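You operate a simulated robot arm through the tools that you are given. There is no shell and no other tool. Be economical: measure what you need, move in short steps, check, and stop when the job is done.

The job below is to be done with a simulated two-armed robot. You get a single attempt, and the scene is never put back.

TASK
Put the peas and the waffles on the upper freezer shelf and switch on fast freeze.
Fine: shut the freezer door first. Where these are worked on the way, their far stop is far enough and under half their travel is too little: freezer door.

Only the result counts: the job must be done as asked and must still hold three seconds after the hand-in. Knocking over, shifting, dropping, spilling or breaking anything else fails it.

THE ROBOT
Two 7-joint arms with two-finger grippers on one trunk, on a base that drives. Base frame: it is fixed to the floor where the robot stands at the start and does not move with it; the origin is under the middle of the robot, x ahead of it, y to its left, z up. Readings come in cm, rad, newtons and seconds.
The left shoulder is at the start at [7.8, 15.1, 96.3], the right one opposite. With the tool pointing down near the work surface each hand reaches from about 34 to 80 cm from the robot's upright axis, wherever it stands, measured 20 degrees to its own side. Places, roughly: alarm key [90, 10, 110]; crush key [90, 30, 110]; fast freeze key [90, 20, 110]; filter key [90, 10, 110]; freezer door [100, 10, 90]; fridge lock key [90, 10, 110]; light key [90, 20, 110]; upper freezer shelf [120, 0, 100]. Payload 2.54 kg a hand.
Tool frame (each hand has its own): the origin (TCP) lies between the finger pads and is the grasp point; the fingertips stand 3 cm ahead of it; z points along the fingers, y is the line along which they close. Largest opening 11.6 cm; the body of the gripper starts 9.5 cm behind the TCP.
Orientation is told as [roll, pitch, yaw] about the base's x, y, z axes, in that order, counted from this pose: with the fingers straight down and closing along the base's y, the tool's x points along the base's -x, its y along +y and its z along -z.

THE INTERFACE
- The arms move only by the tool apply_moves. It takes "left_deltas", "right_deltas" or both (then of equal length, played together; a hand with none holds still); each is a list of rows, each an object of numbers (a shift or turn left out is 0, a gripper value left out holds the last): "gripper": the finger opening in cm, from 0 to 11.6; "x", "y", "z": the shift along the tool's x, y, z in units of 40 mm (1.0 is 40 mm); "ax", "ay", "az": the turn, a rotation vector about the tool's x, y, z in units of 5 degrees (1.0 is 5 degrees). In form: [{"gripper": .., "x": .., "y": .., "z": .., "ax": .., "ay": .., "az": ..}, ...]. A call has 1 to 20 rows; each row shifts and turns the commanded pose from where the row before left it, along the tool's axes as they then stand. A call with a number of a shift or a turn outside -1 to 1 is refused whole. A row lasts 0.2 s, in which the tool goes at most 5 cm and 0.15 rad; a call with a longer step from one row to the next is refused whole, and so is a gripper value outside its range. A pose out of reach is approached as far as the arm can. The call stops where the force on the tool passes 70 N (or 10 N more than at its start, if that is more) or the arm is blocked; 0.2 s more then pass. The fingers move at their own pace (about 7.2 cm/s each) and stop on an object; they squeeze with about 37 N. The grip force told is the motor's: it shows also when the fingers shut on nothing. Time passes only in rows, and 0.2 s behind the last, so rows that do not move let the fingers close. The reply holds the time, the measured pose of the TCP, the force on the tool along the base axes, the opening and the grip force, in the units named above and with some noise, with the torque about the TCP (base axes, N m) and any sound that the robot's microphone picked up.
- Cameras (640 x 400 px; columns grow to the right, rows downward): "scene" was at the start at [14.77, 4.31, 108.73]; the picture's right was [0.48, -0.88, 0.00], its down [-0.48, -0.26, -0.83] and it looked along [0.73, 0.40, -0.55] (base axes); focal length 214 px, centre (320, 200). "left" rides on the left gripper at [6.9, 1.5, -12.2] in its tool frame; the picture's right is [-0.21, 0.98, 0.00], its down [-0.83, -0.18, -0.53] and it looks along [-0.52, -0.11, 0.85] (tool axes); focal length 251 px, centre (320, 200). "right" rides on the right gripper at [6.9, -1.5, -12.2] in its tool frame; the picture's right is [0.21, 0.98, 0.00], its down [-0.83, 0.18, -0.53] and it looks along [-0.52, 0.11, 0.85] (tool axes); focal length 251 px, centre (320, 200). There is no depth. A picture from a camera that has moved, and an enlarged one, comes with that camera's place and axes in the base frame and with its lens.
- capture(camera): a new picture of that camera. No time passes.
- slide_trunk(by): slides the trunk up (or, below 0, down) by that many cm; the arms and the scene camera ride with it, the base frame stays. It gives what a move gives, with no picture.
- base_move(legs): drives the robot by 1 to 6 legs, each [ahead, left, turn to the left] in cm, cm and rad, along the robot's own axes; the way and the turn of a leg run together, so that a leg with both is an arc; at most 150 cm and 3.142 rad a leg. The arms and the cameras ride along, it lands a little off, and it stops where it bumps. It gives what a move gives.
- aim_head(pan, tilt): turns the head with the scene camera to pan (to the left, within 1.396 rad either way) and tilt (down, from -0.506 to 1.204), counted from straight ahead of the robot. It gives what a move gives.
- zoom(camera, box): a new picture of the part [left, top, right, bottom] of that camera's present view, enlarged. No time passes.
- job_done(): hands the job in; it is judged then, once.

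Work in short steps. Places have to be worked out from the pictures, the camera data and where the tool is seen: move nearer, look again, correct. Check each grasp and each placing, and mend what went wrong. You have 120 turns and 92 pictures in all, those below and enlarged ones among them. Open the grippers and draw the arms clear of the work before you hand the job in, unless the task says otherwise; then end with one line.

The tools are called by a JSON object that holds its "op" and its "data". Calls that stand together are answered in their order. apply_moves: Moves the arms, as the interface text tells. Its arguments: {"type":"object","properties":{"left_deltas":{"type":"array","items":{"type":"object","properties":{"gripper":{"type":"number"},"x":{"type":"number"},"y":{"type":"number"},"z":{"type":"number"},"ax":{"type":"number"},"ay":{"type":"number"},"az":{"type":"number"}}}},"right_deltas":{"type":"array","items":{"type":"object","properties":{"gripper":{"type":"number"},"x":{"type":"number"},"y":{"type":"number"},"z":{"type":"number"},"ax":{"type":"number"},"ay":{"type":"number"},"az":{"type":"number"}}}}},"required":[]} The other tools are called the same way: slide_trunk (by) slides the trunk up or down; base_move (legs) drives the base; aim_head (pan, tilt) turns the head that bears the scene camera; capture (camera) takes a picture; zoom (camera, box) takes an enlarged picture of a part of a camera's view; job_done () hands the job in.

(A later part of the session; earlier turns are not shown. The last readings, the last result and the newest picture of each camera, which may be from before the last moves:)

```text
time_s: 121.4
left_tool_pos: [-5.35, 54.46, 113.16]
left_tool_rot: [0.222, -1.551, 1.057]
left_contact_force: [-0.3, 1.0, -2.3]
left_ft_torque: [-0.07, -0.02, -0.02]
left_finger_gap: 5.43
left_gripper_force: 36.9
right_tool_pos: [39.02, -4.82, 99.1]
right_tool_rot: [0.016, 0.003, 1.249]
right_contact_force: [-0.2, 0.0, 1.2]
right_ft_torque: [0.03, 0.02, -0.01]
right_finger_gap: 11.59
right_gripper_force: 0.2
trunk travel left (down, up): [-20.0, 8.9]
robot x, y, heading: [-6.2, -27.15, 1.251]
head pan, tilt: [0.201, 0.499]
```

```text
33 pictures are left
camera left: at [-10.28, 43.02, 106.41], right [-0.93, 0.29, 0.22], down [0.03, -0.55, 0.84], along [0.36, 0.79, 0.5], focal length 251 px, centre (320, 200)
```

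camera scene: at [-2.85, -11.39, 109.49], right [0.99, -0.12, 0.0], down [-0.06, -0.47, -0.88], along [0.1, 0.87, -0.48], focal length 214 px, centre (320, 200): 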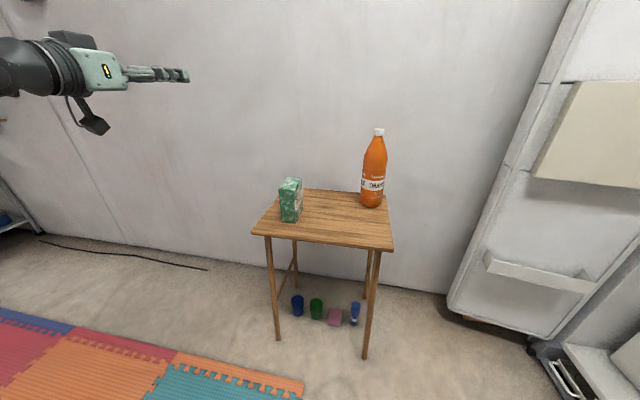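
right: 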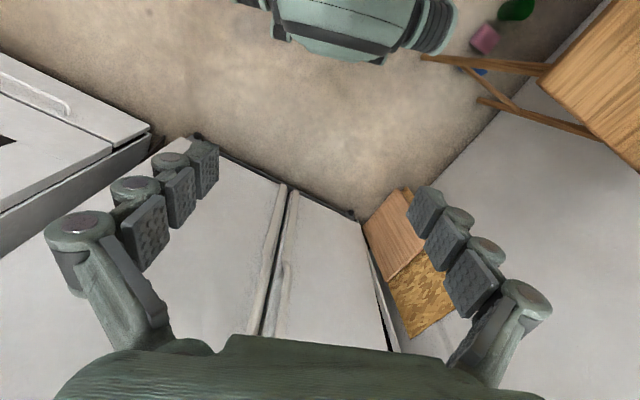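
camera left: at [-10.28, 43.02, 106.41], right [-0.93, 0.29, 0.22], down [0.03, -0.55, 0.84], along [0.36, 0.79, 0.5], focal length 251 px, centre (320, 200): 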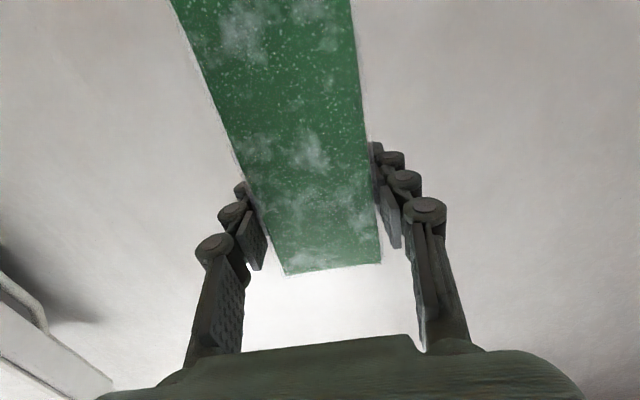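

Peas in hand. I draw back, turn to the fridge, strafe left and line up with the right half of the shelf.

{"op": "apply_moves", "data": {"left_deltas": [{"z": -0.8}, {"z": -0.8}, {"z": -0.8}, {"z": -0.8}, {"z": -0.8, "y": 0.5}, {"z": -0.8, "y": 0.5}, {"z": -0.6, "y": 0.4}]}}

{"op": "base_move", "data": {"legs": [[0, 0, -1.558], [0, 25, 0]]}}

{"op": "aim_head", "data": {"pan": 0.45, "tilt": 0.1}}

{"op": "capture", "data": {"camera": "scene"}}

```text
time_s: 123.0
left_tool_pos: [-16.92, 35.2, 113.55]
left_tool_rot: [0.22, -1.553, 1.06]
left_contact_force: [-0.4, -0.2, -3.1]
left_ft_torque: [-0.06, 0.02, 0.01]
left_finger_gap: 5.43
left_gripper_force: 37.3
right_tool_pos: [39.11, -4.81, 99.17]
right_tool_rot: [0.018, 0.003, 1.248]
right_contact_force: [0.2, 0.5, -0.6]
right_ft_torque: [-0.05, 0.01, -0.02]
right_finger_gap: 11.6
right_gripper_force: 0.0
trunk travel left (down, up): [-20.0, 8.9]
robot x, y, heading: [-6.23, -27.0, 1.256]
head pan, tilt: [0.201, 0.499]
```

```text
time_s: 129.8
left_tool_pos: [62.72, 9.67, 113.75]
left_tool_rot: [0.193, -1.551, -0.454]
left_contact_force: [-0.9, 0.3, -4.0]
left_ft_torque: [0.02, 0.11, 0.01]
left_finger_gap: 5.41
left_gripper_force: 36.6
right_tool_pos: [24.45, -47.69, 99.04]
right_tool_rot: [0.016, 0.004, -0.29]
right_contact_force: [0.0, 0.7, 0.8]
right_ft_torque: [-0.01, -0.01, -0.01]
right_finger_gap: 11.6
right_gripper_force: 0.2
trunk travel left (down, up): [-20.0, 8.9]
robot x, y, heading: [0.75, -3.01, -0.282]
head pan, tilt: [0.201, 0.499]
```

```text
time_s: 130.7
left_tool_pos: [62.63, 9.64, 113.6]
left_tool_rot: [0.195, -1.552, -0.457]
left_contact_force: [-0.8, 0.7, -3.3]
left_ft_torque: [0.01, 0.07, 0.0]
left_finger_gap: 5.43
left_gripper_force: 36.8
right_tool_pos: [24.41, -47.78, 99.07]
right_tool_rot: [0.018, 0.004, -0.287]
right_contact_force: [0.4, 0.7, -1.2]
right_ft_torque: [0.0, 0.01, 0.0]
right_finger_gap: 11.61
right_gripper_force: 0.0
trunk travel left (down, up): [-20.0, 8.9]
robot x, y, heading: [0.65, -3.47, -0.287]
head pan, tilt: [0.45, 0.099]
```

```text
32 pictures are left
camera scene: at [16.58, -3.5, 113.18], right [0.17, -0.99, 0.0], down [-0.1, -0.02, -0.99], along [0.98, 0.16, -0.1], focal length 214 px, centre (320, 200)
```

scene: 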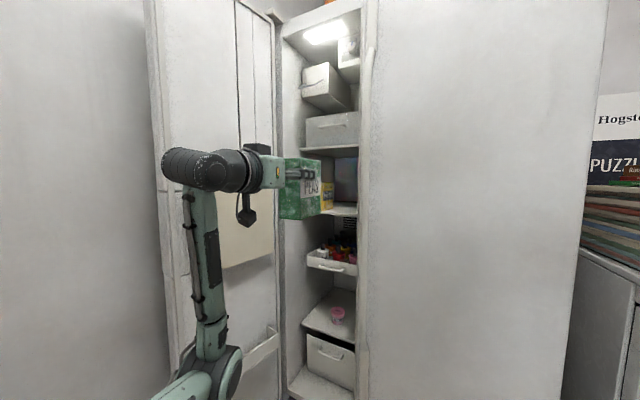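

I shift the hand 9 cm left, square it, and drive 33 cm ahead.

{"op": "apply_moves", "data": {"left_deltas": [{"ax": 0.5, "y": 0.7}, {"y": 0.8}, {"y": 0.65}]}}

{"op": "base_move", "data": {"legs": [[33, 0, -0.02]]}}

{"op": "capture", "data": {"camera": "left"}}

{"op": "zoom", "data": {"camera": "scene", "box": [180, 110, 320, 250]}}

```text
time_s: 131.5
left_tool_pos: [65.21, 17.93, 113.72]
left_tool_rot: [0.189, -1.553, -0.492]
left_contact_force: [-0.1, 0.1, -4.3]
left_ft_torque: [0.04, 0.12, -0.01]
left_finger_gap: 5.42
left_gripper_force: 36.9
right_tool_pos: [24.39, -47.7, 99.1]
right_tool_rot: [0.018, 0.004, -0.288]
right_contact_force: [-0.2, -0.5, 0.1]
right_ft_torque: [0.02, 0.0, 0.0]
right_finger_gap: 11.59
right_gripper_force: 0.1
trunk travel left (down, up): [-20.0, 8.9]
robot x, y, heading: [0.56, -2.88, -0.285]
head pan, tilt: [0.45, 0.099]
```

```text
time_s: 133.7
left_tool_pos: [97.12, 7.71, 113.73]
left_tool_rot: [0.153, -1.551, -0.473]
left_contact_force: [-0.7, -0.3, -3.8]
left_ft_torque: [0.02, 0.07, 0.01]
left_finger_gap: 5.48
left_gripper_force: 37.5
right_tool_pos: [55.35, -57.42, 99.15]
right_tool_rot: [0.016, 0.003, -0.303]
right_contact_force: [0.4, -0.3, 0.6]
right_ft_torque: [0.0, -0.01, -0.01]
right_finger_gap: 11.61
right_gripper_force: 0.1
trunk travel left (down, up): [-20.0, 8.9]
robot x, y, heading: [32.36, -12.69, -0.299]
head pan, tilt: [0.45, 0.099]
```

```text
31 pictures are left
camera left: at [85.81, 12.8, 106.94], right [0.31, 0.93, 0.22], down [-0.55, -0.01, 0.84], along [0.78, -0.38, 0.5], focal length 251 px, centre (320, 200)
```

left: 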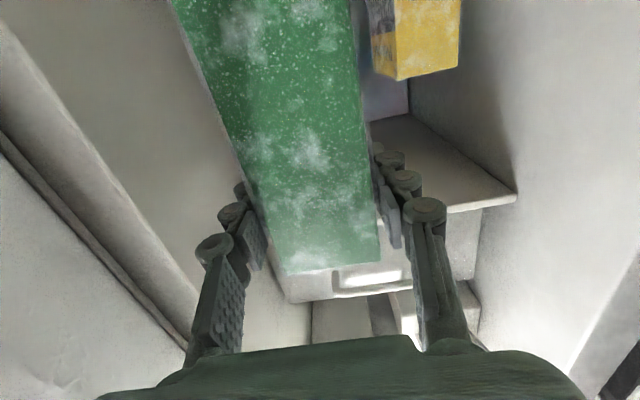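

```text
2.86 times, centred on (250, 180) of scene
camera zoom: at [48.16, -13.16, 113.18], right [0.15, -0.99, 0.0], down [-0.1, -0.02, -0.99], along [0.98, 0.15, -0.1], focal length 613 px, centre (520, 257)
```

zoom: 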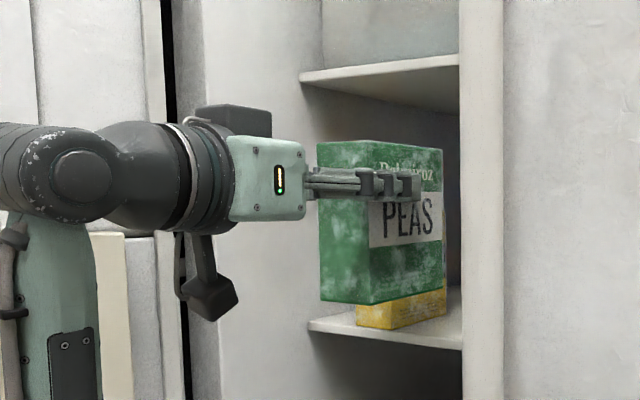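

Clear of the waffles on the left and the wall on the right. I slide it in 15 cm and lower to just above contact.

{"op": "apply_moves", "data": {"left_deltas": [{"z": 0.6, "y": 0.02}, {"z": 0.6, "y": 0.02}, {"z": 0.6, "y": 0.02}, {"z": 0.6, "y": 0.02}, {"z": 0.6, "y": 0.02}, {"z": 0.6, "y": 0.02}, {}, {"x": 0.4}, {"x": 0.4}, {"x": 0.3}, {"x": 0.15}]}}

{"op": "capture", "data": {"camera": "left"}}

```text
time_s: 136.1
left_tool_pos: [110.75, 3.62, 108.41]
left_tool_rot: [0.138, -1.552, -0.453]
left_contact_force: [-0.6, -1.1, -3.7]
left_ft_torque: [0.04, 0.07, 0.04]
left_finger_gap: 5.42
left_gripper_force: 36.9
right_tool_pos: [55.27, -57.48, 99.14]
right_tool_rot: [0.019, 0.005, -0.303]
right_contact_force: [-0.6, 0.2, 0.1]
right_ft_torque: [0.02, 0.02, 0.03]
right_finger_gap: 11.6
right_gripper_force: 0.0
trunk travel left (down, up): [-20.0, 8.9]
robot x, y, heading: [32.4, -12.76, -0.299]
head pan, tilt: [0.45, 0.099]
```

```text
29 pictures are left
camera left: at [99.55, 8.81, 101.76], right [0.31, 0.93, 0.22], down [-0.55, -0.01, 0.84], along [0.78, -0.38, 0.5], focal length 251 px, centre (320, 200)
```

left: 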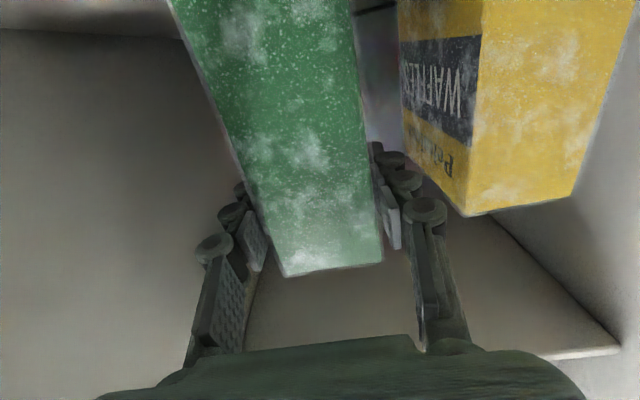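

{"op": "apply_moves", "data": {"left_deltas": [{"x": 0.08}, {"x": 0.08}, {"x": 0.08}, {"x": 0.06}]}}

```text
time_s: 137.1
left_tool_pos: [110.66, 3.6, 107.57]
left_tool_rot: [0.28, -1.559, -0.595]
left_contact_force: [4.5, -0.1, 6.9]
left_ft_torque: [-0.24, -0.12, 0.11]
left_finger_gap: 5.43
left_gripper_force: 36.4
right_tool_pos: [55.25, -57.45, 99.18]
right_tool_rot: [0.017, 0.002, -0.301]
right_contact_force: [-0.3, 0.5, 0.5]
right_ft_torque: [0.01, 0.02, 0.01]
right_finger_gap: 11.58
right_gripper_force: 0.1
trunk travel left (down, up): [-20.0, 8.9]
robot x, y, heading: [32.37, -12.65, -0.298]
head pan, tilt: [0.45, 0.099]
```

Contact at z 107.6. I open a little, retreat straight back, and check.

{"op": "apply_moves", "data": {"left_deltas": [{"gripper": 7.6}, {}, {}, {"z": -0.5}, {"z": -0.7}, {"z": -0.8}, {"z": -0.8}, {"z": -0.8}, {"x": -0.8}]}}

{"op": "capture", "data": {"camera": "left"}}

{"op": "zoom", "data": {"camera": "scene", "box": [180, 110, 320, 250]}}

```text
time_s: 139.1
left_tool_pos: [97.27, 8.04, 110.56]
left_tool_rot: [0.167, -1.55, -0.486]
left_contact_force: [-0.3, -0.2, 0.3]
left_ft_torque: [0.0, 0.02, -0.03]
left_finger_gap: 7.57
left_gripper_force: 0.1
right_tool_pos: [55.31, -57.47, 99.08]
right_tool_rot: [0.018, 0.0, -0.302]
right_contact_force: [0.3, 0.5, 0.1]
right_ft_torque: [0.0, 0.01, 0.0]
right_finger_gap: 11.6
right_gripper_force: 0.1
trunk travel left (down, up): [-20.0, 8.9]
robot x, y, heading: [32.27, -12.55, -0.296]
head pan, tilt: [0.45, 0.099]
```

```text
28 pictures are left
camera left: at [85.96, 13.2, 103.84], right [0.31, 0.93, 0.22], down [-0.55, -0.01, 0.84], along [0.78, -0.38, 0.5], focal length 251 px, centre (320, 200)
```

left: 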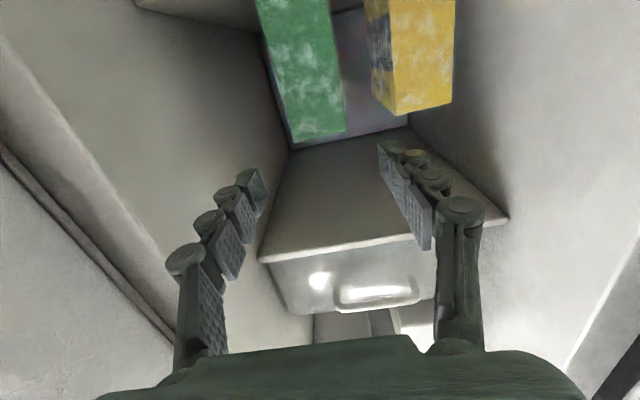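

```text
2.86 times, centred on (250, 180) of scene
camera zoom: at [48.1, -13.17, 113.19], right [0.15, -0.99, 0.0], down [-0.1, -0.02, -1.0], along [0.98, 0.15, -0.1], focal length 613 px, centre (520, 257)
```

zoom: 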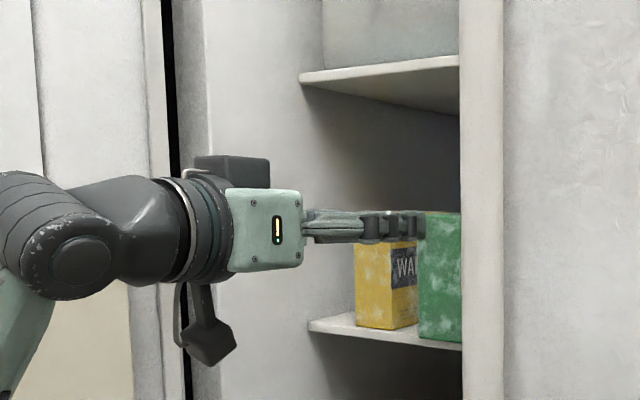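

Both boxes stand upright on the shelf, behind its front edge. Now I back out, and draw the hand back so it can pass around the door's free edge.

{"op": "base_move", "data": {"legs": [[-36, 0, 0]]}}

{"op": "apply_moves", "data": {"left_deltas": [{"x": -0.8, "gripper": 1}, {"x": -0.8}, {"z": -0.7, "y": 0.6}, {"z": -0.7, "y": 0.6}, {"z": -0.7, "y": 0.6}]}}

{"op": "aim_head", "data": {"pan": 0.9, "tilt": 0.35}}

{"op": "capture", "data": {"camera": "scene"}}

```text
time_s: 141.4
left_tool_pos: [62.78, 18.93, 110.52]
left_tool_rot: [0.171, -1.551, -0.478]
left_contact_force: [0.3, -0.4, 0.0]
left_ft_torque: [0.0, 0.02, -0.01]
left_finger_gap: 7.6
left_gripper_force: 0.0
right_tool_pos: [21.49, -46.85, 99.11]
right_tool_rot: [0.017, 0.001, -0.291]
right_contact_force: [-0.1, 0.3, 0.6]
right_ft_torque: [-0.01, 0.02, -0.01]
right_finger_gap: 11.59
right_gripper_force: 0.0
trunk travel left (down, up): [-20.0, 8.9]
robot x, y, heading: [-2.17, -2.32, -0.288]
head pan, tilt: [0.45, 0.099]
```

```text
time_s: 142.6
left_tool_pos: [56.89, 28.22, 117.08]
left_tool_rot: [0.201, -1.55, -0.51]
left_contact_force: [-0.4, 0.2, 0.5]
left_ft_torque: [-0.04, 0.0, -0.02]
left_finger_gap: 1.0
left_gripper_force: 0.1
right_tool_pos: [21.34, -46.94, 99.12]
right_tool_rot: [0.018, 0.002, -0.293]
right_contact_force: [1.0, 0.1, -0.2]
right_ft_torque: [0.01, -0.02, -0.01]
right_finger_gap: 11.59
right_gripper_force: 0.0
trunk travel left (down, up): [-20.0, 8.9]
robot x, y, heading: [-1.91, -2.3, -0.288]
head pan, tilt: [0.45, 0.099]
```

```text
time_s: 143.5
left_tool_pos: [56.91, 28.1, 117.25]
left_tool_rot: [0.169, -1.552, -0.476]
left_contact_force: [-0.1, 0.7, 0.2]
left_ft_torque: [-0.03, -0.01, 0.0]
left_finger_gap: 0.98
left_gripper_force: 0.0
right_tool_pos: [21.54, -46.91, 99.0]
right_tool_rot: [0.018, 0.004, -0.292]
right_contact_force: [0.4, 0.4, 0.0]
right_ft_torque: [0.0, 0.04, -0.01]
right_finger_gap: 11.61
right_gripper_force: 0.0
trunk travel left (down, up): [-20.0, 8.9]
robot x, y, heading: [-2.13, -2.39, -0.287]
head pan, tilt: [0.901, 0.351]
```

```text
26 pictures are left
camera scene: at [12.33, 1.2, 110.86], right [0.57, -0.82, 0.0], down [-0.28, -0.2, -0.94], along [0.77, 0.54, -0.34], focal length 214 px, centre (320, 200)
```

scene: 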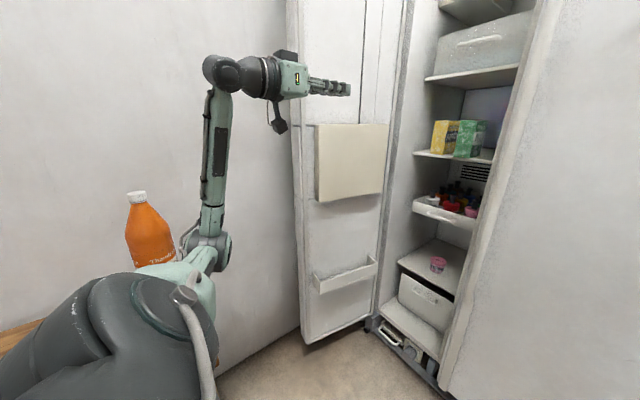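

The door's free edge is at about l 71–78, f 51, with some gap to the wall. I'll straddle the edge with open fingers: first move the hand back and far left in front of it.

{"op": "apply_moves", "data": {"left_deltas": [{"z": -0.6, "y": 0.5, "gripper": 11.6}, {"z": -0.6, "y": 0.7}, {"y": 0.9}, {"y": 0.9}, {"y": 0.9}, {"y": 0.9}, {"y": 0.9}, {"y": 0.9}, {"y": 0.9}]}}

{"op": "capture", "data": {"camera": "left"}}

{"op": "capture", "data": {"camera": "scene"}}

```text
time_s: 145.5
left_tool_pos: [61.58, 58.19, 117.42]
left_tool_rot: [0.19, -1.552, -0.499]
left_contact_force: [-0.3, -0.6, 0.1]
left_ft_torque: [0.0, -0.01, -0.02]
left_finger_gap: 11.63
left_gripper_force: 0.1
right_tool_pos: [21.45, -46.76, 99.05]
right_tool_rot: [0.018, 0.0, -0.294]
right_contact_force: [0.0, 0.1, 0.3]
right_ft_torque: [-0.01, 0.02, -0.02]
right_finger_gap: 11.57
right_gripper_force: 0.1
trunk travel left (down, up): [-20.0, 8.9]
robot x, y, heading: [-2.1, -2.54, -0.285]
head pan, tilt: [0.901, 0.351]
```

```text
25 pictures are left
camera left: at [50.4, 63.38, 110.65], right [0.3, 0.93, 0.22], down [-0.55, -0.02, 0.83], along [0.78, -0.37, 0.51], focal length 251 px, centre (320, 200)
```

left: 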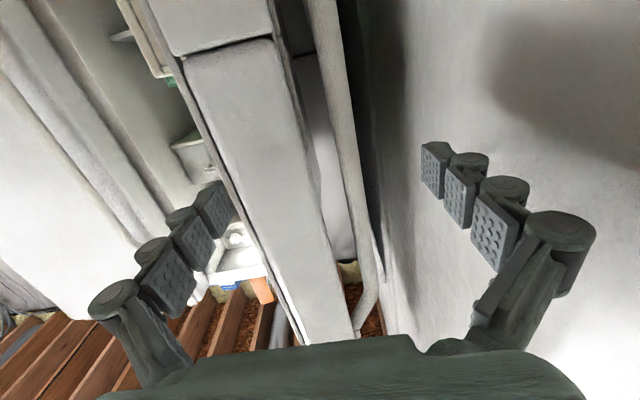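

```text
24 pictures are left
camera scene: at [12.32, 1.22, 110.85], right [0.57, -0.82, 0.0], down [-0.28, -0.2, -0.94], along [0.77, 0.54, -0.34], focal length 214 px, centre (320, 200)
```

scene: 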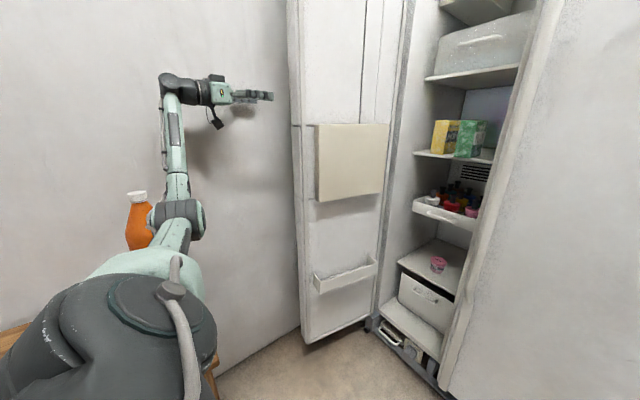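

Very clear view: door edge right of centre, the arched handle bar about 2 cm left of my axis. I'll cage the bar: opening 5 cm, shift left 2.3 cm, advance partway and look.

{"op": "apply_moves", "data": {"left_deltas": [{"gripper": 5, "y": 0.57}, {}, {"z": 0.6}, {"z": 0.6}, {"z": 0.5}]}}

{"op": "capture", "data": {"camera": "left"}}

```text
time_s: 146.7
left_tool_pos: [68.76, 58.49, 117.2]
left_tool_rot: [0.163, -1.553, -0.469]
left_contact_force: [-0.7, -0.8, 0.1]
left_ft_torque: [-0.01, 0.03, 0.0]
left_finger_gap: 5.01
left_gripper_force: 0.1
right_tool_pos: [21.44, -46.91, 99.16]
right_tool_rot: [0.019, 0.004, -0.293]
right_contact_force: [0.6, 1.2, -0.1]
right_ft_torque: [0.01, 0.02, -0.04]
right_finger_gap: 11.61
right_gripper_force: 0.1
trunk travel left (down, up): [-20.0, 8.9]
robot x, y, heading: [-2.03, -2.41, -0.288]
head pan, tilt: [0.901, 0.351]
```

```text
23 pictures are left
camera left: at [57.44, 63.59, 110.45], right [0.3, 0.93, 0.22], down [-0.55, -0.02, 0.83], along [0.78, -0.37, 0.51], focal length 251 px, centre (320, 200)
```

left: 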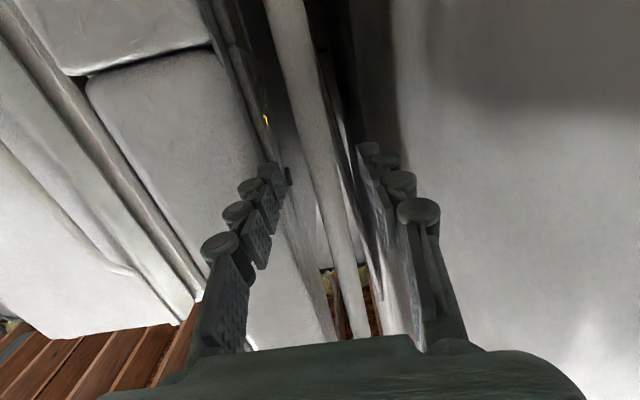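

The bar is between the fingers. I nudge 0.4 cm left and advance 7 cm more, gently.

{"op": "apply_moves", "data": {"left_deltas": [{"y": 0.1}, {"z": 0.3}, {"z": 0.3}, {"z": 0.3}, {"z": 0.3}, {"z": 0.3}, {"z": 0.25}]}}

{"op": "capture", "data": {"camera": "left"}}

```text
time_s: 148.3
left_tool_pos: [75.56, 56.74, 116.9]
left_tool_rot: [0.178, -1.552, -0.485]
left_contact_force: [0.9, 0.9, 0.2]
left_ft_torque: [0.02, -0.01, -0.03]
left_finger_gap: 4.89
left_gripper_force: 0.1
right_tool_pos: [21.42, -46.85, 99.07]
right_tool_rot: [0.016, 0.004, -0.292]
right_contact_force: [-0.1, -0.8, 1.0]
right_ft_torque: [0.02, 0.0, -0.03]
right_finger_gap: 11.6
right_gripper_force: 0.1
trunk travel left (down, up): [-20.0, 8.9]
robot x, y, heading: [-1.92, -2.16, -0.282]
head pan, tilt: [0.901, 0.351]
```

```text
22 pictures are left
camera left: at [64.2, 61.82, 110.25], right [0.3, 0.93, 0.22], down [-0.55, -0.02, 0.84], along [0.78, -0.37, 0.5], focal length 251 px, centre (320, 200)
```

left: 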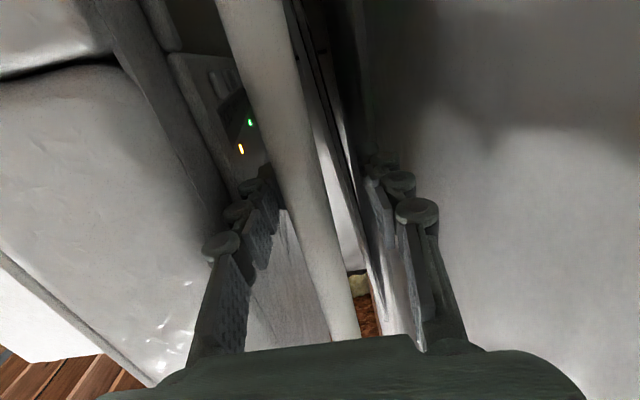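

The bar is caged between the fingers (TCP ≈ bar, 34.5 cm from the hinge as expected). I swing it along the closing arc, turning the hand with the door.

{"op": "apply_moves", "data": {"left_deltas": [{"z": -0.17, "y": -0.36, "ax": -0.41}, {"z": -0.17, "y": -0.36, "ax": -0.41}, {"z": -0.17, "y": -0.36, "ax": -0.41}, {"z": -0.17, "y": -0.36, "ax": -0.41}, {"z": -0.16, "y": -0.34, "ax": -0.41}, {"z": -0.16, "y": -0.34, "ax": -0.41}, {"z": -0.16, "y": -0.34, "ax": -0.41}, {"z": -0.16, "y": -0.34, "ax": -0.41}, {"z": -0.15, "y": -0.34, "ax": -0.41}, {"z": -0.15, "y": -0.34, "ax": -0.41}, {"z": -0.15, "y": -0.34, "ax": -0.41}, {"z": -0.15, "y": -0.34, "ax": -0.41}]}}

{"op": "capture", "data": {"camera": "scene"}}

```text
time_s: 150.9
left_tool_pos: [66.15, 41.01, 117.02]
left_tool_rot: [0.59, -1.552, -0.468]
left_contact_force: [0.0, 0.5, 0.5]
left_ft_torque: [-0.03, -0.03, -0.02]
left_finger_gap: 5.0
left_gripper_force: 0.1
right_tool_pos: [21.43, -46.85, 99.06]
right_tool_rot: [0.018, 0.004, -0.293]
right_contact_force: [-0.1, -0.3, -0.1]
right_ft_torque: [0.02, 0.0, 0.0]
right_finger_gap: 11.6
right_gripper_force: 0.1
trunk travel left (down, up): [-20.0, 8.9]
robot x, y, heading: [-2.0, -2.3, -0.29]
head pan, tilt: [0.901, 0.351]
```

```text
21 pictures are left
camera scene: at [12.32, 1.18, 110.85], right [0.57, -0.82, 0.0], down [-0.28, -0.2, -0.94], along [0.77, 0.54, -0.34], focal length 214 px, centre (320, 200)
```

scene: 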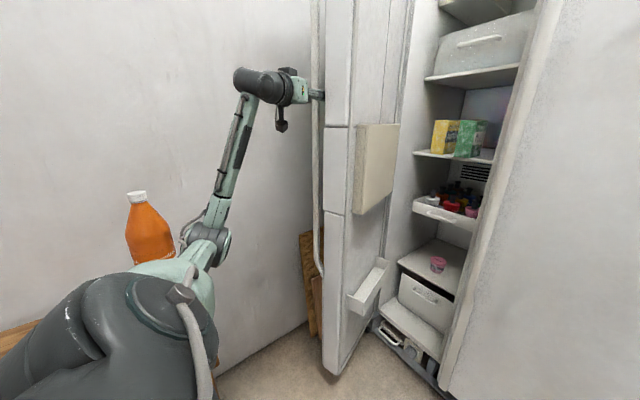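

Works nicely; the door follows. I continue the arc another ~35°.

{"op": "apply_moves", "data": {"left_deltas": [{"z": -0.145, "y": -0.34, "ax": -0.41}, {"z": -0.145, "y": -0.34, "ax": -0.41}, {"z": -0.145, "y": -0.34, "ax": -0.41}, {"z": -0.145, "y": -0.34, "ax": -0.41}, {"z": -0.135, "y": -0.35, "ax": -0.41}, {"z": -0.135, "y": -0.35, "ax": -0.41}, {"z": -0.135, "y": -0.35, "ax": -0.41}, {"z": -0.135, "y": -0.35, "ax": -0.41}, {"z": -0.125, "y": -0.355, "ax": -0.41}, {"z": -0.125, "y": -0.355, "ax": -0.41}, {"z": -0.125, "y": -0.355, "ax": -0.41}, {"z": -0.125, "y": -0.355, "ax": -0.41}]}}

{"op": "capture", "data": {"camera": "scene"}}

```text
time_s: 153.5
left_tool_pos: [65.1, 23.31, 117.07]
left_tool_rot: [1.084, -1.553, -0.533]
left_contact_force: [0.2, -0.8, 1.1]
left_ft_torque: [0.02, -0.02, 0.03]
left_finger_gap: 5.01
left_gripper_force: 0.1
right_tool_pos: [21.39, -46.97, 99.06]
right_tool_rot: [0.018, 0.005, -0.293]
right_contact_force: [0.5, -0.4, -0.2]
right_ft_torque: [-0.01, 0.0, -0.02]
right_finger_gap: 11.6
right_gripper_force: 0.0
trunk travel left (down, up): [-20.0, 8.9]
robot x, y, heading: [-1.99, -2.19, -0.283]
head pan, tilt: [0.901, 0.351]
```

```text
20 pictures are left
camera scene: at [12.33, 1.17, 110.85], right [0.57, -0.82, 0.0], down [-0.28, -0.2, -0.94], along [0.77, 0.54, -0.34], focal length 214 px, centre (320, 200)
```

scene: 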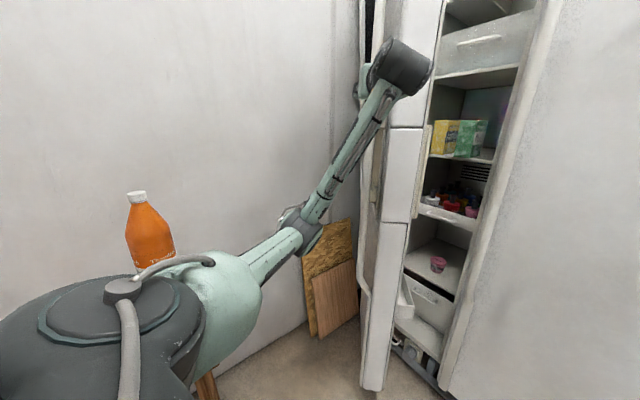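

Door at ~50°. Another 30° along the arc with less hand turning.

{"op": "apply_moves", "data": {"left_deltas": [{"z": -0.13, "y": -0.354, "ax": -0.25}, {"z": -0.13, "y": -0.354, "ax": -0.25}, {"z": -0.13, "y": -0.354, "ax": -0.25}, {"z": -0.13, "y": -0.354, "ax": -0.25}, {"z": -0.065, "y": -0.37, "ax": -0.25}, {"z": -0.065, "y": -0.37, "ax": -0.25}, {"z": -0.065, "y": -0.37, "ax": -0.25}, {"z": -0.065, "y": -0.37, "ax": -0.25}, {"z": -0.03, "y": -0.374, "ax": -0.25}, {"z": -0.03, "y": -0.374, "ax": -0.25}, {"z": -0.03, "y": -0.374, "ax": -0.25}, {"z": -0.03, "y": -0.374, "ax": -0.25}]}}

{"op": "aim_head", "data": {"pan": 0.5, "tilt": 0.35}}

{"op": "capture", "data": {"camera": "scene"}}

```text
time_s: 156.1
left_tool_pos: [73.19, 7.53, 116.75]
left_tool_rot: [1.335, -1.551, -0.524]
left_contact_force: [-2.1, -2.8, 0.2]
left_ft_torque: [0.02, -0.01, -0.08]
left_finger_gap: 5.12
left_gripper_force: 0.4
right_tool_pos: [21.49, -47.0, 99.04]
right_tool_rot: [0.019, 0.003, -0.292]
right_contact_force: [0.1, -0.6, 0.0]
right_ft_torque: [0.02, -0.01, 0.01]
right_finger_gap: 11.6
right_gripper_force: 0.0
trunk travel left (down, up): [-20.0, 8.9]
robot x, y, heading: [-1.98, -1.9, -0.288]
head pan, tilt: [0.901, 0.351]
```

```text
time_s: 157.0
left_tool_pos: [73.12, 7.7, 116.78]
left_tool_rot: [1.321, -1.55, -0.51]
left_contact_force: [-3.8, -2.9, -0.3]
left_ft_torque: [0.03, 0.0, -0.17]
left_finger_gap: 5.1
left_gripper_force: 0.2
right_tool_pos: [21.32, -46.93, 98.99]
right_tool_rot: [0.018, 0.002, -0.295]
right_contact_force: [0.3, -0.3, 0.2]
right_ft_torque: [0.0, 0.01, 0.01]
right_finger_gap: 11.57
right_gripper_force: 0.0
trunk travel left (down, up): [-20.0, 8.9]
robot x, y, heading: [-1.46, -2.33, -0.286]
head pan, tilt: [0.499, 0.351]
```

```text
19 pictures are left
camera scene: at [13.78, -2.24, 110.86], right [0.21, -0.98, 0.0], down [-0.34, -0.07, -0.94], along [0.92, 0.2, -0.34], focal length 214 px, centre (320, 200)
```

scene: 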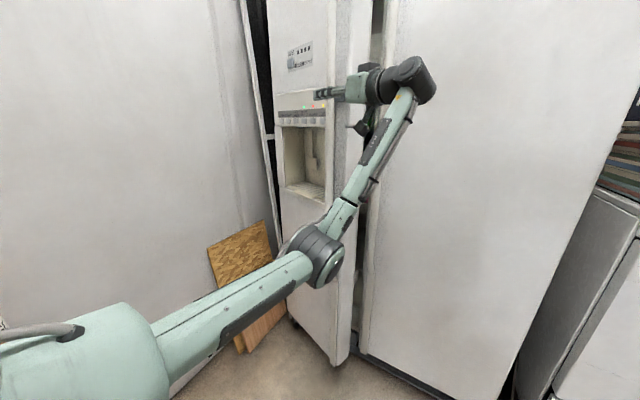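

About 20° left. I withdraw the hand along the door, turn it to face the handle, and will take the bar from the front.

{"op": "apply_moves", "data": {"left_deltas": [{"z": -0.6}, {"z": -0.8}, {"z": -0.8}, {"z": -0.8}, {"z": -0.7}, {"ax": 1}, {"ax": 1}, {"ax": 1}, {"ax": 1}, {"ax": 1}, {"ax": 1}, {"ax": 1}, {"ax": 1}, {"ax": 1}, {"ax": 1}, {"ax": 0.5, "gripper": 7}]}}

{"op": "capture", "data": {"camera": "left"}}

```text
time_s: 160.4
left_tool_pos: [63.04, -3.05, 116.67]
left_tool_rot: [0.395, -1.552, -0.502]
left_contact_force: [0.2, 0.5, -0.3]
left_ft_torque: [-0.01, 0.0, 0.0]
left_finger_gap: 7.0
left_gripper_force: 0.2
right_tool_pos: [21.5, -46.9, 99.07]
right_tool_rot: [0.018, 0.002, -0.293]
right_contact_force: [0.5, -0.5, 0.7]
right_ft_torque: [-0.04, -0.01, 0.02]
right_finger_gap: 11.61
right_gripper_force: 0.0
trunk travel left (down, up): [-20.0, 8.9]
robot x, y, heading: [-2.11, -2.28, -0.286]
head pan, tilt: [0.499, 0.351]
```

```text
18 pictures are left
camera left: at [50.91, -0.36, 110.0], right [0.11, 0.97, 0.22], down [-0.54, -0.13, 0.83], along [0.84, -0.21, 0.51], focal length 251 px, centre (320, 200)
```

left: 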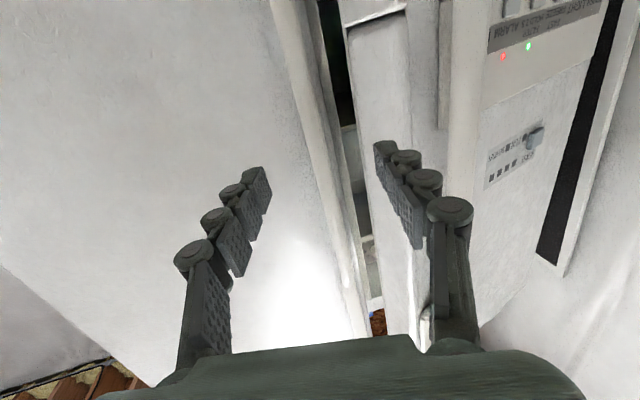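

The bar is near (72.6, 7.5). I shift left 11.4 cm and advance to it, then grip.

{"op": "apply_moves", "data": {"left_deltas": [{"y": 0.95}, {"y": 0.95}, {"y": 0.95}, {"z": 0.6}, {"z": 0.6}, {"z": 0.5}, {"z": 0.3}, {"gripper": 1}, {}, {}, {}, {}]}}

{"op": "capture", "data": {"camera": "left"}}

```text
time_s: 163.0
left_tool_pos: [72.31, 7.98, 116.69]
left_tool_rot: [0.244, -1.554, -0.342]
left_contact_force: [18.2, 18.0, 10.6]
left_ft_torque: [-0.1, 0.12, 0.32]
left_finger_gap: 2.16
left_gripper_force: 44.6
right_tool_pos: [21.6, -46.62, 99.08]
right_tool_rot: [0.014, 0.004, -0.292]
right_contact_force: [0.1, 0.8, 0.2]
right_ft_torque: [0.01, -0.01, 0.03]
right_finger_gap: 11.6
right_gripper_force: 0.0
trunk travel left (down, up): [-20.0, 8.9]
robot x, y, heading: [-1.95, -1.91, -0.293]
head pan, tilt: [0.499, 0.351]
```

```text
17 pictures are left
camera left: at [60.14, 10.54, 109.88], right [0.1, 0.97, 0.22], down [-0.54, -0.13, 0.83], along [0.84, -0.2, 0.51], focal length 251 px, centre (320, 200)
```

left: 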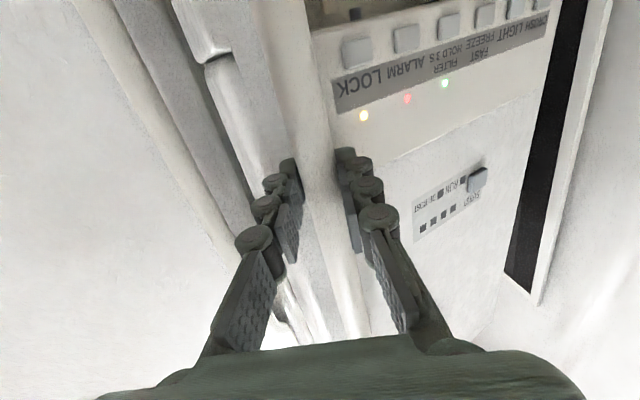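

Gripped. I push the door shut along the arc.

{"op": "apply_moves", "data": {"left_deltas": [{"z": 0.187, "y": -0.169}, {"z": 0.187, "y": -0.169}, {"z": 0.187, "y": -0.169}, {"z": 0.187, "y": -0.169}, {"z": 0.215, "y": -0.134}, {"z": 0.215, "y": -0.134}, {"z": 0.215, "y": -0.134}, {"z": 0.215, "y": -0.134}, {"z": 0.232, "y": -0.113}, {"z": 0.232, "y": -0.113}, {"z": 0.232, "y": -0.113}, {"z": 0.232, "y": -0.113}, {"z": 0.12}, {"z": 0.12}, {"z": 0.12}]}}

{"op": "capture", "data": {"camera": "scene"}}

{"op": "capture", "data": {"camera": "left"}}

```text
time_s: 166.2
left_tool_pos: [83.04, -0.05, 116.37]
left_tool_rot: [0.271, -1.553, -0.373]
left_contact_force: [-6.7, 18.2, 1.6]
left_ft_torque: [-0.12, 0.01, 0.02]
left_finger_gap: 2.21
left_gripper_force: 7.9
right_tool_pos: [21.42, -46.75, 99.23]
right_tool_rot: [0.016, 0.001, -0.293]
right_contact_force: [0.8, 0.4, 0.4]
right_ft_torque: [-0.02, 0.02, 0.02]
right_finger_gap: 11.6
right_gripper_force: 0.0
trunk travel left (down, up): [-20.0, 8.9]
robot x, y, heading: [-2.09, -2.22, -0.292]
head pan, tilt: [0.499, 0.351]
```

```text
16 pictures are left
camera scene: at [13.75, -1.98, 110.87], right [0.21, -0.98, 0.0], down [-0.34, -0.07, -0.94], along [0.92, 0.2, -0.34], focal length 214 px, centre (320, 200)
```

scene: 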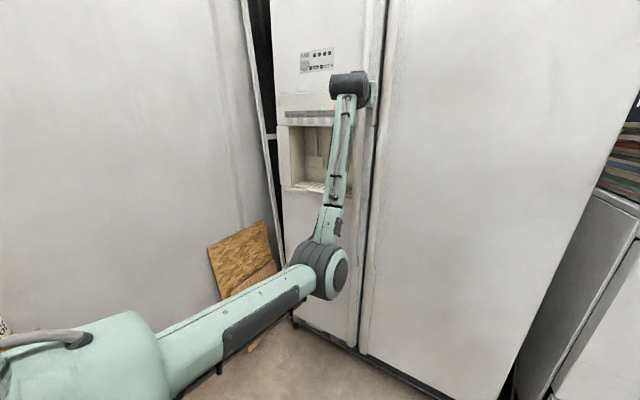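

```text
15 pictures are left
camera left: at [70.85, 2.58, 109.72], right [0.1, 0.97, 0.22], down [-0.54, -0.13, 0.83], along [0.84, -0.2, 0.51], focal length 251 px, centre (320, 200)
```

left: 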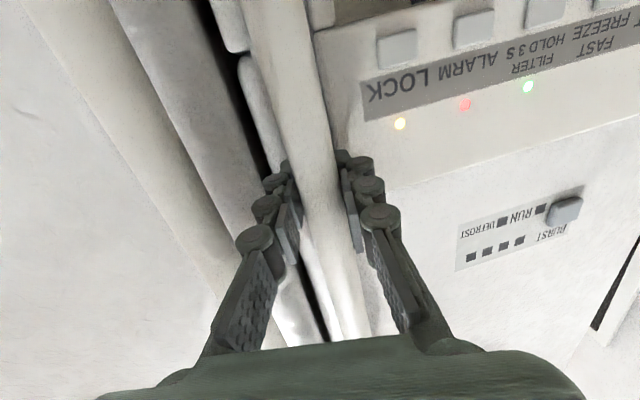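

The door looks closed (bar where it first was). I press once more to make sure it's seated, then open and retreat.

{"op": "apply_moves", "data": {"left_deltas": [{"z": 0.2}, {"z": 0.2}, {"z": 0.2}, {"z": 0.2}]}}

{"op": "apply_moves", "data": {"left_deltas": [{"gripper": 6}, {}, {}, {"z": -0.7}, {"z": -0.8}, {"z": -0.8}, {"z": -0.8, "gripper": 0}, {"z": -0.3}]}}

{"op": "capture", "data": {"camera": "left"}}

```text
time_s: 166.7
left_tool_pos: [83.46, -0.2, 116.51]
left_tool_rot: [0.217, -1.549, -0.318]
left_contact_force: [-39.1, 9.2, -11.6]
left_ft_torque: [-0.36, -0.74, -0.42]
left_finger_gap: 2.08
left_gripper_force: 44.1
right_tool_pos: [21.06, -46.67, 99.2]
right_tool_rot: [0.018, -0.002, -0.292]
right_contact_force: [-0.9, -0.1, 1.1]
right_ft_torque: [0.02, 0.0, 0.01]
right_finger_gap: 11.6
right_gripper_force: 0.0
trunk travel left (down, up): [-20.0, 8.9]
robot x, y, heading: [-2.22, -2.62, -0.288]
head pan, tilt: [0.499, 0.351]
stopped in row 2 (left hand): the force on the tool passed its limit at 86 N (the readings are from after the stop); the commanded pose is now the measured one
```

```text
time_s: 168.5
left_tool_pos: [70.46, 0.85, 116.49]
left_tool_rot: [0.253, -1.541, -0.357]
left_contact_force: [0.0, -0.4, 0.4]
left_ft_torque: [0.0, -0.02, -0.02]
left_finger_gap: 0.0
left_gripper_force: 18.5
right_tool_pos: [21.32, -46.86, 99.0]
right_tool_rot: [0.018, 0.001, -0.291]
right_contact_force: [0.2, -0.1, -0.2]
right_ft_torque: [-0.02, 0.01, -0.01]
right_finger_gap: 11.59
right_gripper_force: 0.1
trunk travel left (down, up): [-20.0, 8.9]
robot x, y, heading: [-1.96, -2.3, -0.289]
head pan, tilt: [0.499, 0.351]
```

```text
14 pictures are left
camera left: at [58.27, 3.64, 109.89], right [0.11, 0.97, 0.22], down [-0.53, -0.13, 0.84], along [0.84, -0.21, 0.5], focal length 251 px, centre (320, 200)
```

left: 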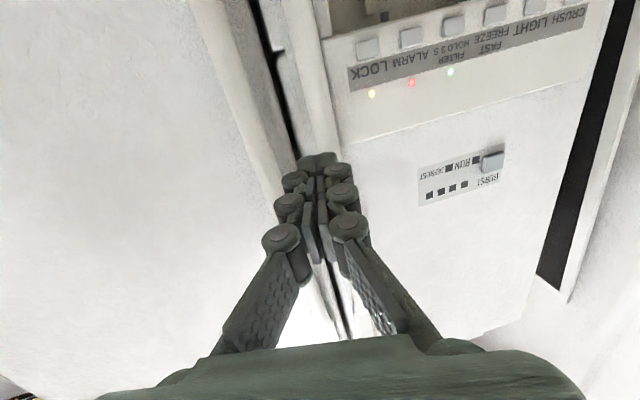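

Door seated. The fast-freeze key (third from left) I get at (90.8, 17.7, 110.6). I square the closed fist to the panel and line up in front of the key.

{"op": "apply_moves", "data": {"left_deltas": [{"ax": 1}, {"ax": 1}, {"ax": 0.3}, {"y": 0.9}, {"y": 0.9}, {"y": 0.9}, {"y": 0.9}, {"y": 0.9}, {"y": 0.9}, {"y": 0.2, "x": 0.75}, {"x": 0.75}, {}]}}

{"op": "capture", "data": {"camera": "left"}}

```text
time_s: 171.1
left_tool_pos: [77.29, 22.29, 110.42]
left_tool_rot: [0.039, -1.541, -0.343]
left_contact_force: [-0.7, 0.1, 0.2]
left_ft_torque: [0.0, 0.02, -0.01]
left_finger_gap: 0.03
left_gripper_force: 28.1
right_tool_pos: [21.36, -46.92, 99.07]
right_tool_rot: [0.019, 0.004, -0.292]
right_contact_force: [0.3, 0.0, -0.7]
right_ft_torque: [0.02, -0.02, -0.01]
right_finger_gap: 11.59
right_gripper_force: 0.1
trunk travel left (down, up): [-20.0, 8.9]
robot x, y, heading: [-1.84, -2.34, -0.286]
head pan, tilt: [0.499, 0.351]
```

```text
13 pictures are left
camera left: at [65.76, 27.37, 103.9], right [0.3, 0.93, 0.22], down [-0.54, -0.02, 0.84], along [0.79, -0.37, 0.5], focal length 251 px, centre (320, 200)
```

left: 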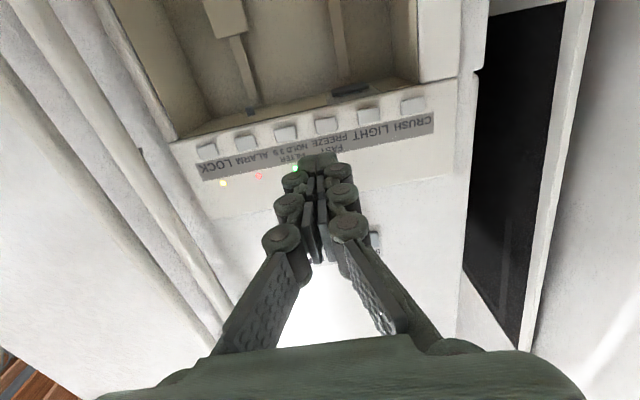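

On axis to within a few mm. I correct slightly, advance 9.5 cm, then creep until the key is pressed.

{"op": "apply_moves", "data": {"left_deltas": [{"x": -0.1, "y": 0.1}, {"z": 0.6}, {"z": 0.6}, {"z": 0.6}, {"z": 0.5}, {}]}}

{"op": "zoom", "data": {"camera": "left", "box": [180, 50, 460, 250]}}

```text
time_s: 172.5
left_tool_pos: [86.1, 19.94, 110.55]
left_tool_rot: [0.065, -1.541, -0.372]
left_contact_force: [0.3, -0.2, -0.5]
left_ft_torque: [0.01, 0.0, 0.0]
left_finger_gap: 0.0
left_gripper_force: 28.3
right_tool_pos: [21.55, -46.87, 99.06]
right_tool_rot: [0.017, 0.004, -0.291]
right_contact_force: [0.4, -0.2, 0.2]
right_ft_torque: [0.01, 0.03, 0.01]
right_finger_gap: 11.62
right_gripper_force: 0.0
trunk travel left (down, up): [-20.0, 8.9]
robot x, y, heading: [-2.13, -2.09, -0.289]
head pan, tilt: [0.499, 0.351]
```

```text
2.00 times, centred on (320, 150) of left
camera zoom: at [74.68, 25.03, 103.95], right [0.3, 0.93, 0.22], down [-0.54, -0.02, 0.84], along [0.79, -0.37, 0.5], focal length 503 px, centre (320, 300)
```

zoom: 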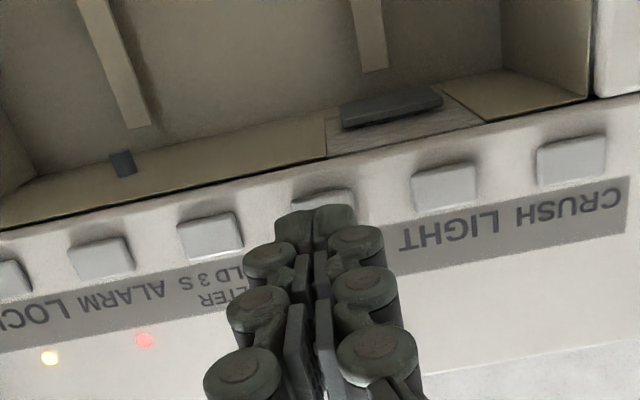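

Fingertips are right in front of the FAST FREEZE key. I creep forward.

{"op": "apply_moves", "data": {"left_deltas": [{"z": 0.2}, {"z": 0.1}, {"z": 0.08}, {"z": 0.08}]}}

```text
time_s: 173.5
left_tool_pos: [87.71, 19.33, 110.46]
left_tool_rot: [0.031, -1.54, -0.335]
left_contact_force: [0.4, 0.4, -0.3]
left_ft_torque: [0.0, 0.01, -0.03]
left_finger_gap: 0.0
left_gripper_force: 28.2
right_tool_pos: [21.39, -46.83, 99.12]
right_tool_rot: [0.019, 0.005, -0.289]
right_contact_force: [-0.3, 0.1, 0.8]
right_ft_torque: [0.0, 0.02, 0.04]
right_finger_gap: 11.62
right_gripper_force: 0.1
trunk travel left (down, up): [-20.0, 8.9]
robot x, y, heading: [-1.95, -2.2, -0.291]
head pan, tilt: [0.499, 0.351]
```

{"op": "apply_moves", "data": {"left_deltas": [{"z": 0.07}, {"z": 0.07}, {"z": 0.07}]}}

```text
time_s: 174.3
left_tool_pos: [88.66, 19.16, 110.43]
left_tool_rot: [0.042, -1.54, -0.345]
left_contact_force: [0.4, 0.0, 1.3]
left_ft_torque: [0.0, 0.01, 0.03]
left_finger_gap: 0.01
left_gripper_force: 28.4
right_tool_pos: [21.36, -46.92, 99.06]
right_tool_rot: [0.017, 0.002, -0.293]
right_contact_force: [0.6, 0.4, -0.5]
right_ft_torque: [0.01, -0.04, 0.03]
right_finger_gap: 11.62
right_gripper_force: 0.0
trunk travel left (down, up): [-20.0, 8.9]
robot x, y, heading: [-2.09, -2.36, -0.282]
head pan, tilt: [0.499, 0.351]
```

{"op": "apply_moves", "data": {"left_deltas": [{"z": 0.07}, {"z": 0.07}]}}

{"op": "zoom", "data": {"camera": "left", "box": [180, 50, 460, 250]}}

```text
time_s: 174.9
left_tool_pos: [89.13, 18.99, 110.4]
left_tool_rot: [0.054, -1.541, -0.358]
left_contact_force: [-1.3, 0.8, -0.5]
left_ft_torque: [0.03, 0.03, 0.01]
left_finger_gap: 0.02
left_gripper_force: 28.3
right_tool_pos: [21.47, -46.81, 98.99]
right_tool_rot: [0.017, 0.003, -0.292]
right_contact_force: [-0.2, -0.1, 0.3]
right_ft_torque: [0.0, -0.01, -0.01]
right_finger_gap: 11.59
right_gripper_force: 0.0
trunk travel left (down, up): [-20.0, 8.9]
robot x, y, heading: [-2.08, -2.17, -0.288]
head pan, tilt: [0.499, 0.351]
```

```text
2.00 times, centred on (320, 150) of left
camera zoom: at [77.66, 24.06, 103.89], right [0.3, 0.93, 0.22], down [-0.54, -0.02, 0.84], along [0.79, -0.37, 0.5], focal length 503 px, centre (320, 300)
```

zoom: 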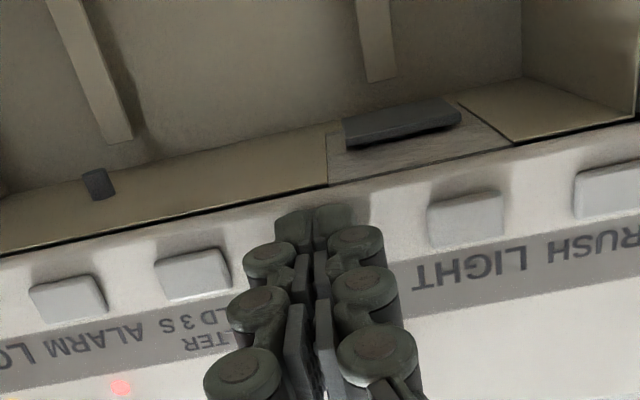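

Contact beginning (−1.3 N). A few mm more.

{"op": "apply_moves", "data": {"left_deltas": [{"z": 0.05}, {"z": 0.05}, {"z": 0.05}]}}

```text
time_s: 175.7
left_tool_pos: [89.28, 18.79, 110.51]
left_tool_rot: [0.037, -1.538, -0.341]
left_contact_force: [-52.3, 5.4, -22.3]
left_ft_torque: [0.19, 0.04, -0.38]
left_finger_gap: 0.6
left_gripper_force: 28.4
right_tool_pos: [20.99, -46.72, 99.12]
right_tool_rot: [0.02, -0.002, -0.292]
right_contact_force: [0.5, -0.2, 0.7]
right_ft_torque: [-0.01, 0.01, -0.02]
right_finger_gap: 11.58
right_gripper_force: 0.0
trunk travel left (down, up): [-20.0, 8.9]
robot x, y, heading: [-2.22, -2.17, -0.282]
head pan, tilt: [0.499, 0.351]
heard: click
```

A click was heard. I pull straight back at once and look at the lamps.

{"op": "apply_moves", "data": {"left_deltas": [{"z": -0.3}, {"z": -0.6}, {"z": -0.8}, {"z": -0.8}, {"z": -0.8}]}}

{"op": "zoom", "data": {"camera": "left", "box": [140, 60, 480, 260]}}

```text
time_s: 176.9
left_tool_pos: [77.09, 22.61, 110.77]
left_tool_rot: [0.032, -1.539, -0.337]
left_contact_force: [-0.4, 0.0, -0.3]
left_ft_torque: [0.0, -0.04, 0.03]
left_finger_gap: 0.01
left_gripper_force: 29.0
right_tool_pos: [21.25, -46.87, 99.03]
right_tool_rot: [0.017, 0.002, -0.291]
right_contact_force: [-1.1, 0.2, 0.2]
right_ft_torque: [-0.01, 0.01, 0.0]
right_finger_gap: 11.61
right_gripper_force: 0.1
trunk travel left (down, up): [-20.0, 8.9]
robot x, y, heading: [-2.09, -2.56, -0.284]
head pan, tilt: [0.499, 0.351]
```

```text
1.88 times, centred on (310, 160) of left
camera zoom: at [65.57, 27.71, 104.21], right [0.3, 0.93, 0.22], down [-0.54, -0.02, 0.84], along [0.79, -0.37, 0.5], focal length 473 px, centre (339, 275)
```

zoom: 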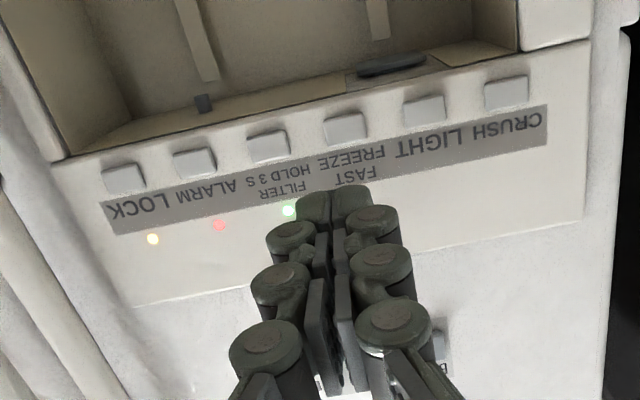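

The fast-freeze lamp spot is hidden behind the fingers; I draw the hand back and up, open it, and look with the scene camera.

{"op": "apply_moves", "data": {"left_deltas": [{"z": -0.8, "x": -0.5}, {"z": -0.8, "x": -0.8}, {"z": -0.8, "x": -0.8}, {"z": -0.8, "x": -0.8, "gripper": 8}, {"z": -0.6, "x": -0.8}]}}

{"op": "aim_head", "data": {"pan": 0.5, "tilt": 0.15}}

{"op": "capture", "data": {"camera": "scene"}}

```text
time_s: 178.1
left_tool_pos: [63.0, 27.32, 126.28]
left_tool_rot: [0.052, -1.541, -0.356]
left_contact_force: [0.0, -0.1, -0.2]
left_ft_torque: [-0.01, -0.01, 0.02]
left_finger_gap: 7.76
left_gripper_force: 0.0
right_tool_pos: [21.45, -46.84, 99.07]
right_tool_rot: [0.017, 0.001, -0.292]
right_contact_force: [0.2, 0.2, 1.1]
right_ft_torque: [0.02, 0.0, -0.02]
right_finger_gap: 11.6
right_gripper_force: 0.1
trunk travel left (down, up): [-20.0, 8.9]
robot x, y, heading: [-1.8, -2.25, -0.283]
head pan, tilt: [0.499, 0.351]
```

```text
time_s: 178.8
left_tool_pos: [63.08, 27.1, 126.16]
left_tool_rot: [0.049, -1.541, -0.353]
left_contact_force: [-0.2, -0.3, -0.9]
left_ft_torque: [-0.03, -0.02, -0.02]
left_finger_gap: 7.99
left_gripper_force: 0.1
right_tool_pos: [21.49, -46.82, 99.06]
right_tool_rot: [0.017, 0.004, -0.292]
right_contact_force: [-0.4, -0.2, -0.9]
right_ft_torque: [0.01, -0.02, 0.01]
right_finger_gap: 11.59
right_gripper_force: 0.1
trunk travel left (down, up): [-20.0, 8.9]
robot x, y, heading: [-2.36, -2.47, -0.285]
head pan, tilt: [0.499, 0.15]
```

```text
9 pictures are left
camera scene: at [13.7, -2.18, 112.72], right [0.21, -0.98, 0.0], down [-0.15, -0.03, -0.99], along [0.97, 0.21, -0.15], focal length 214 px, centre (320, 200)
```

scene: 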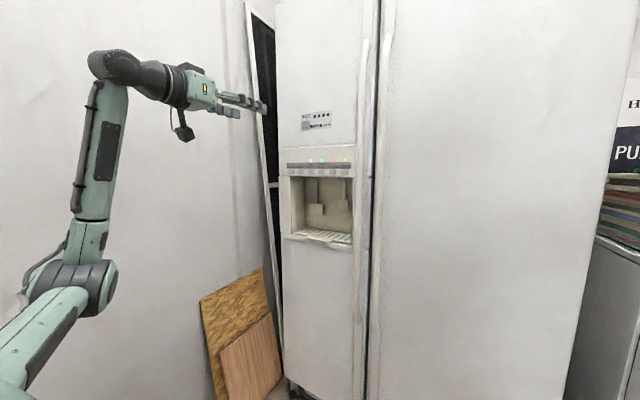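

{"op": "zoom", "data": {"camera": "scene", "box": [275, 140, 375, 190]}}

```text
6.40 times, centred on (325, 165) of scene
camera zoom: at [13.7, -2.18, 112.72], right [0.21, -0.98, 0.0], down [-0.15, -0.03, -0.99], along [0.97, 0.21, -0.15], focal length 1373 px, centre (288, 424)
```

zoom: 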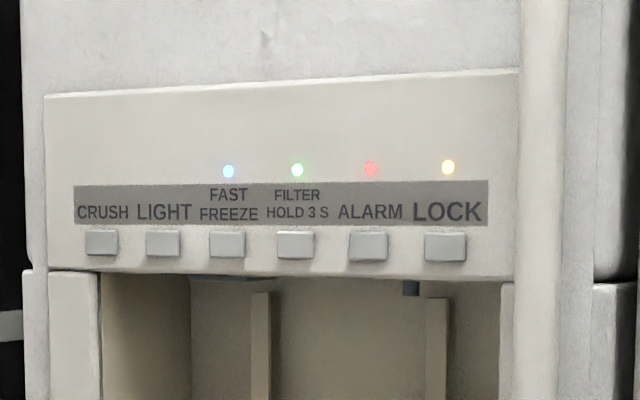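

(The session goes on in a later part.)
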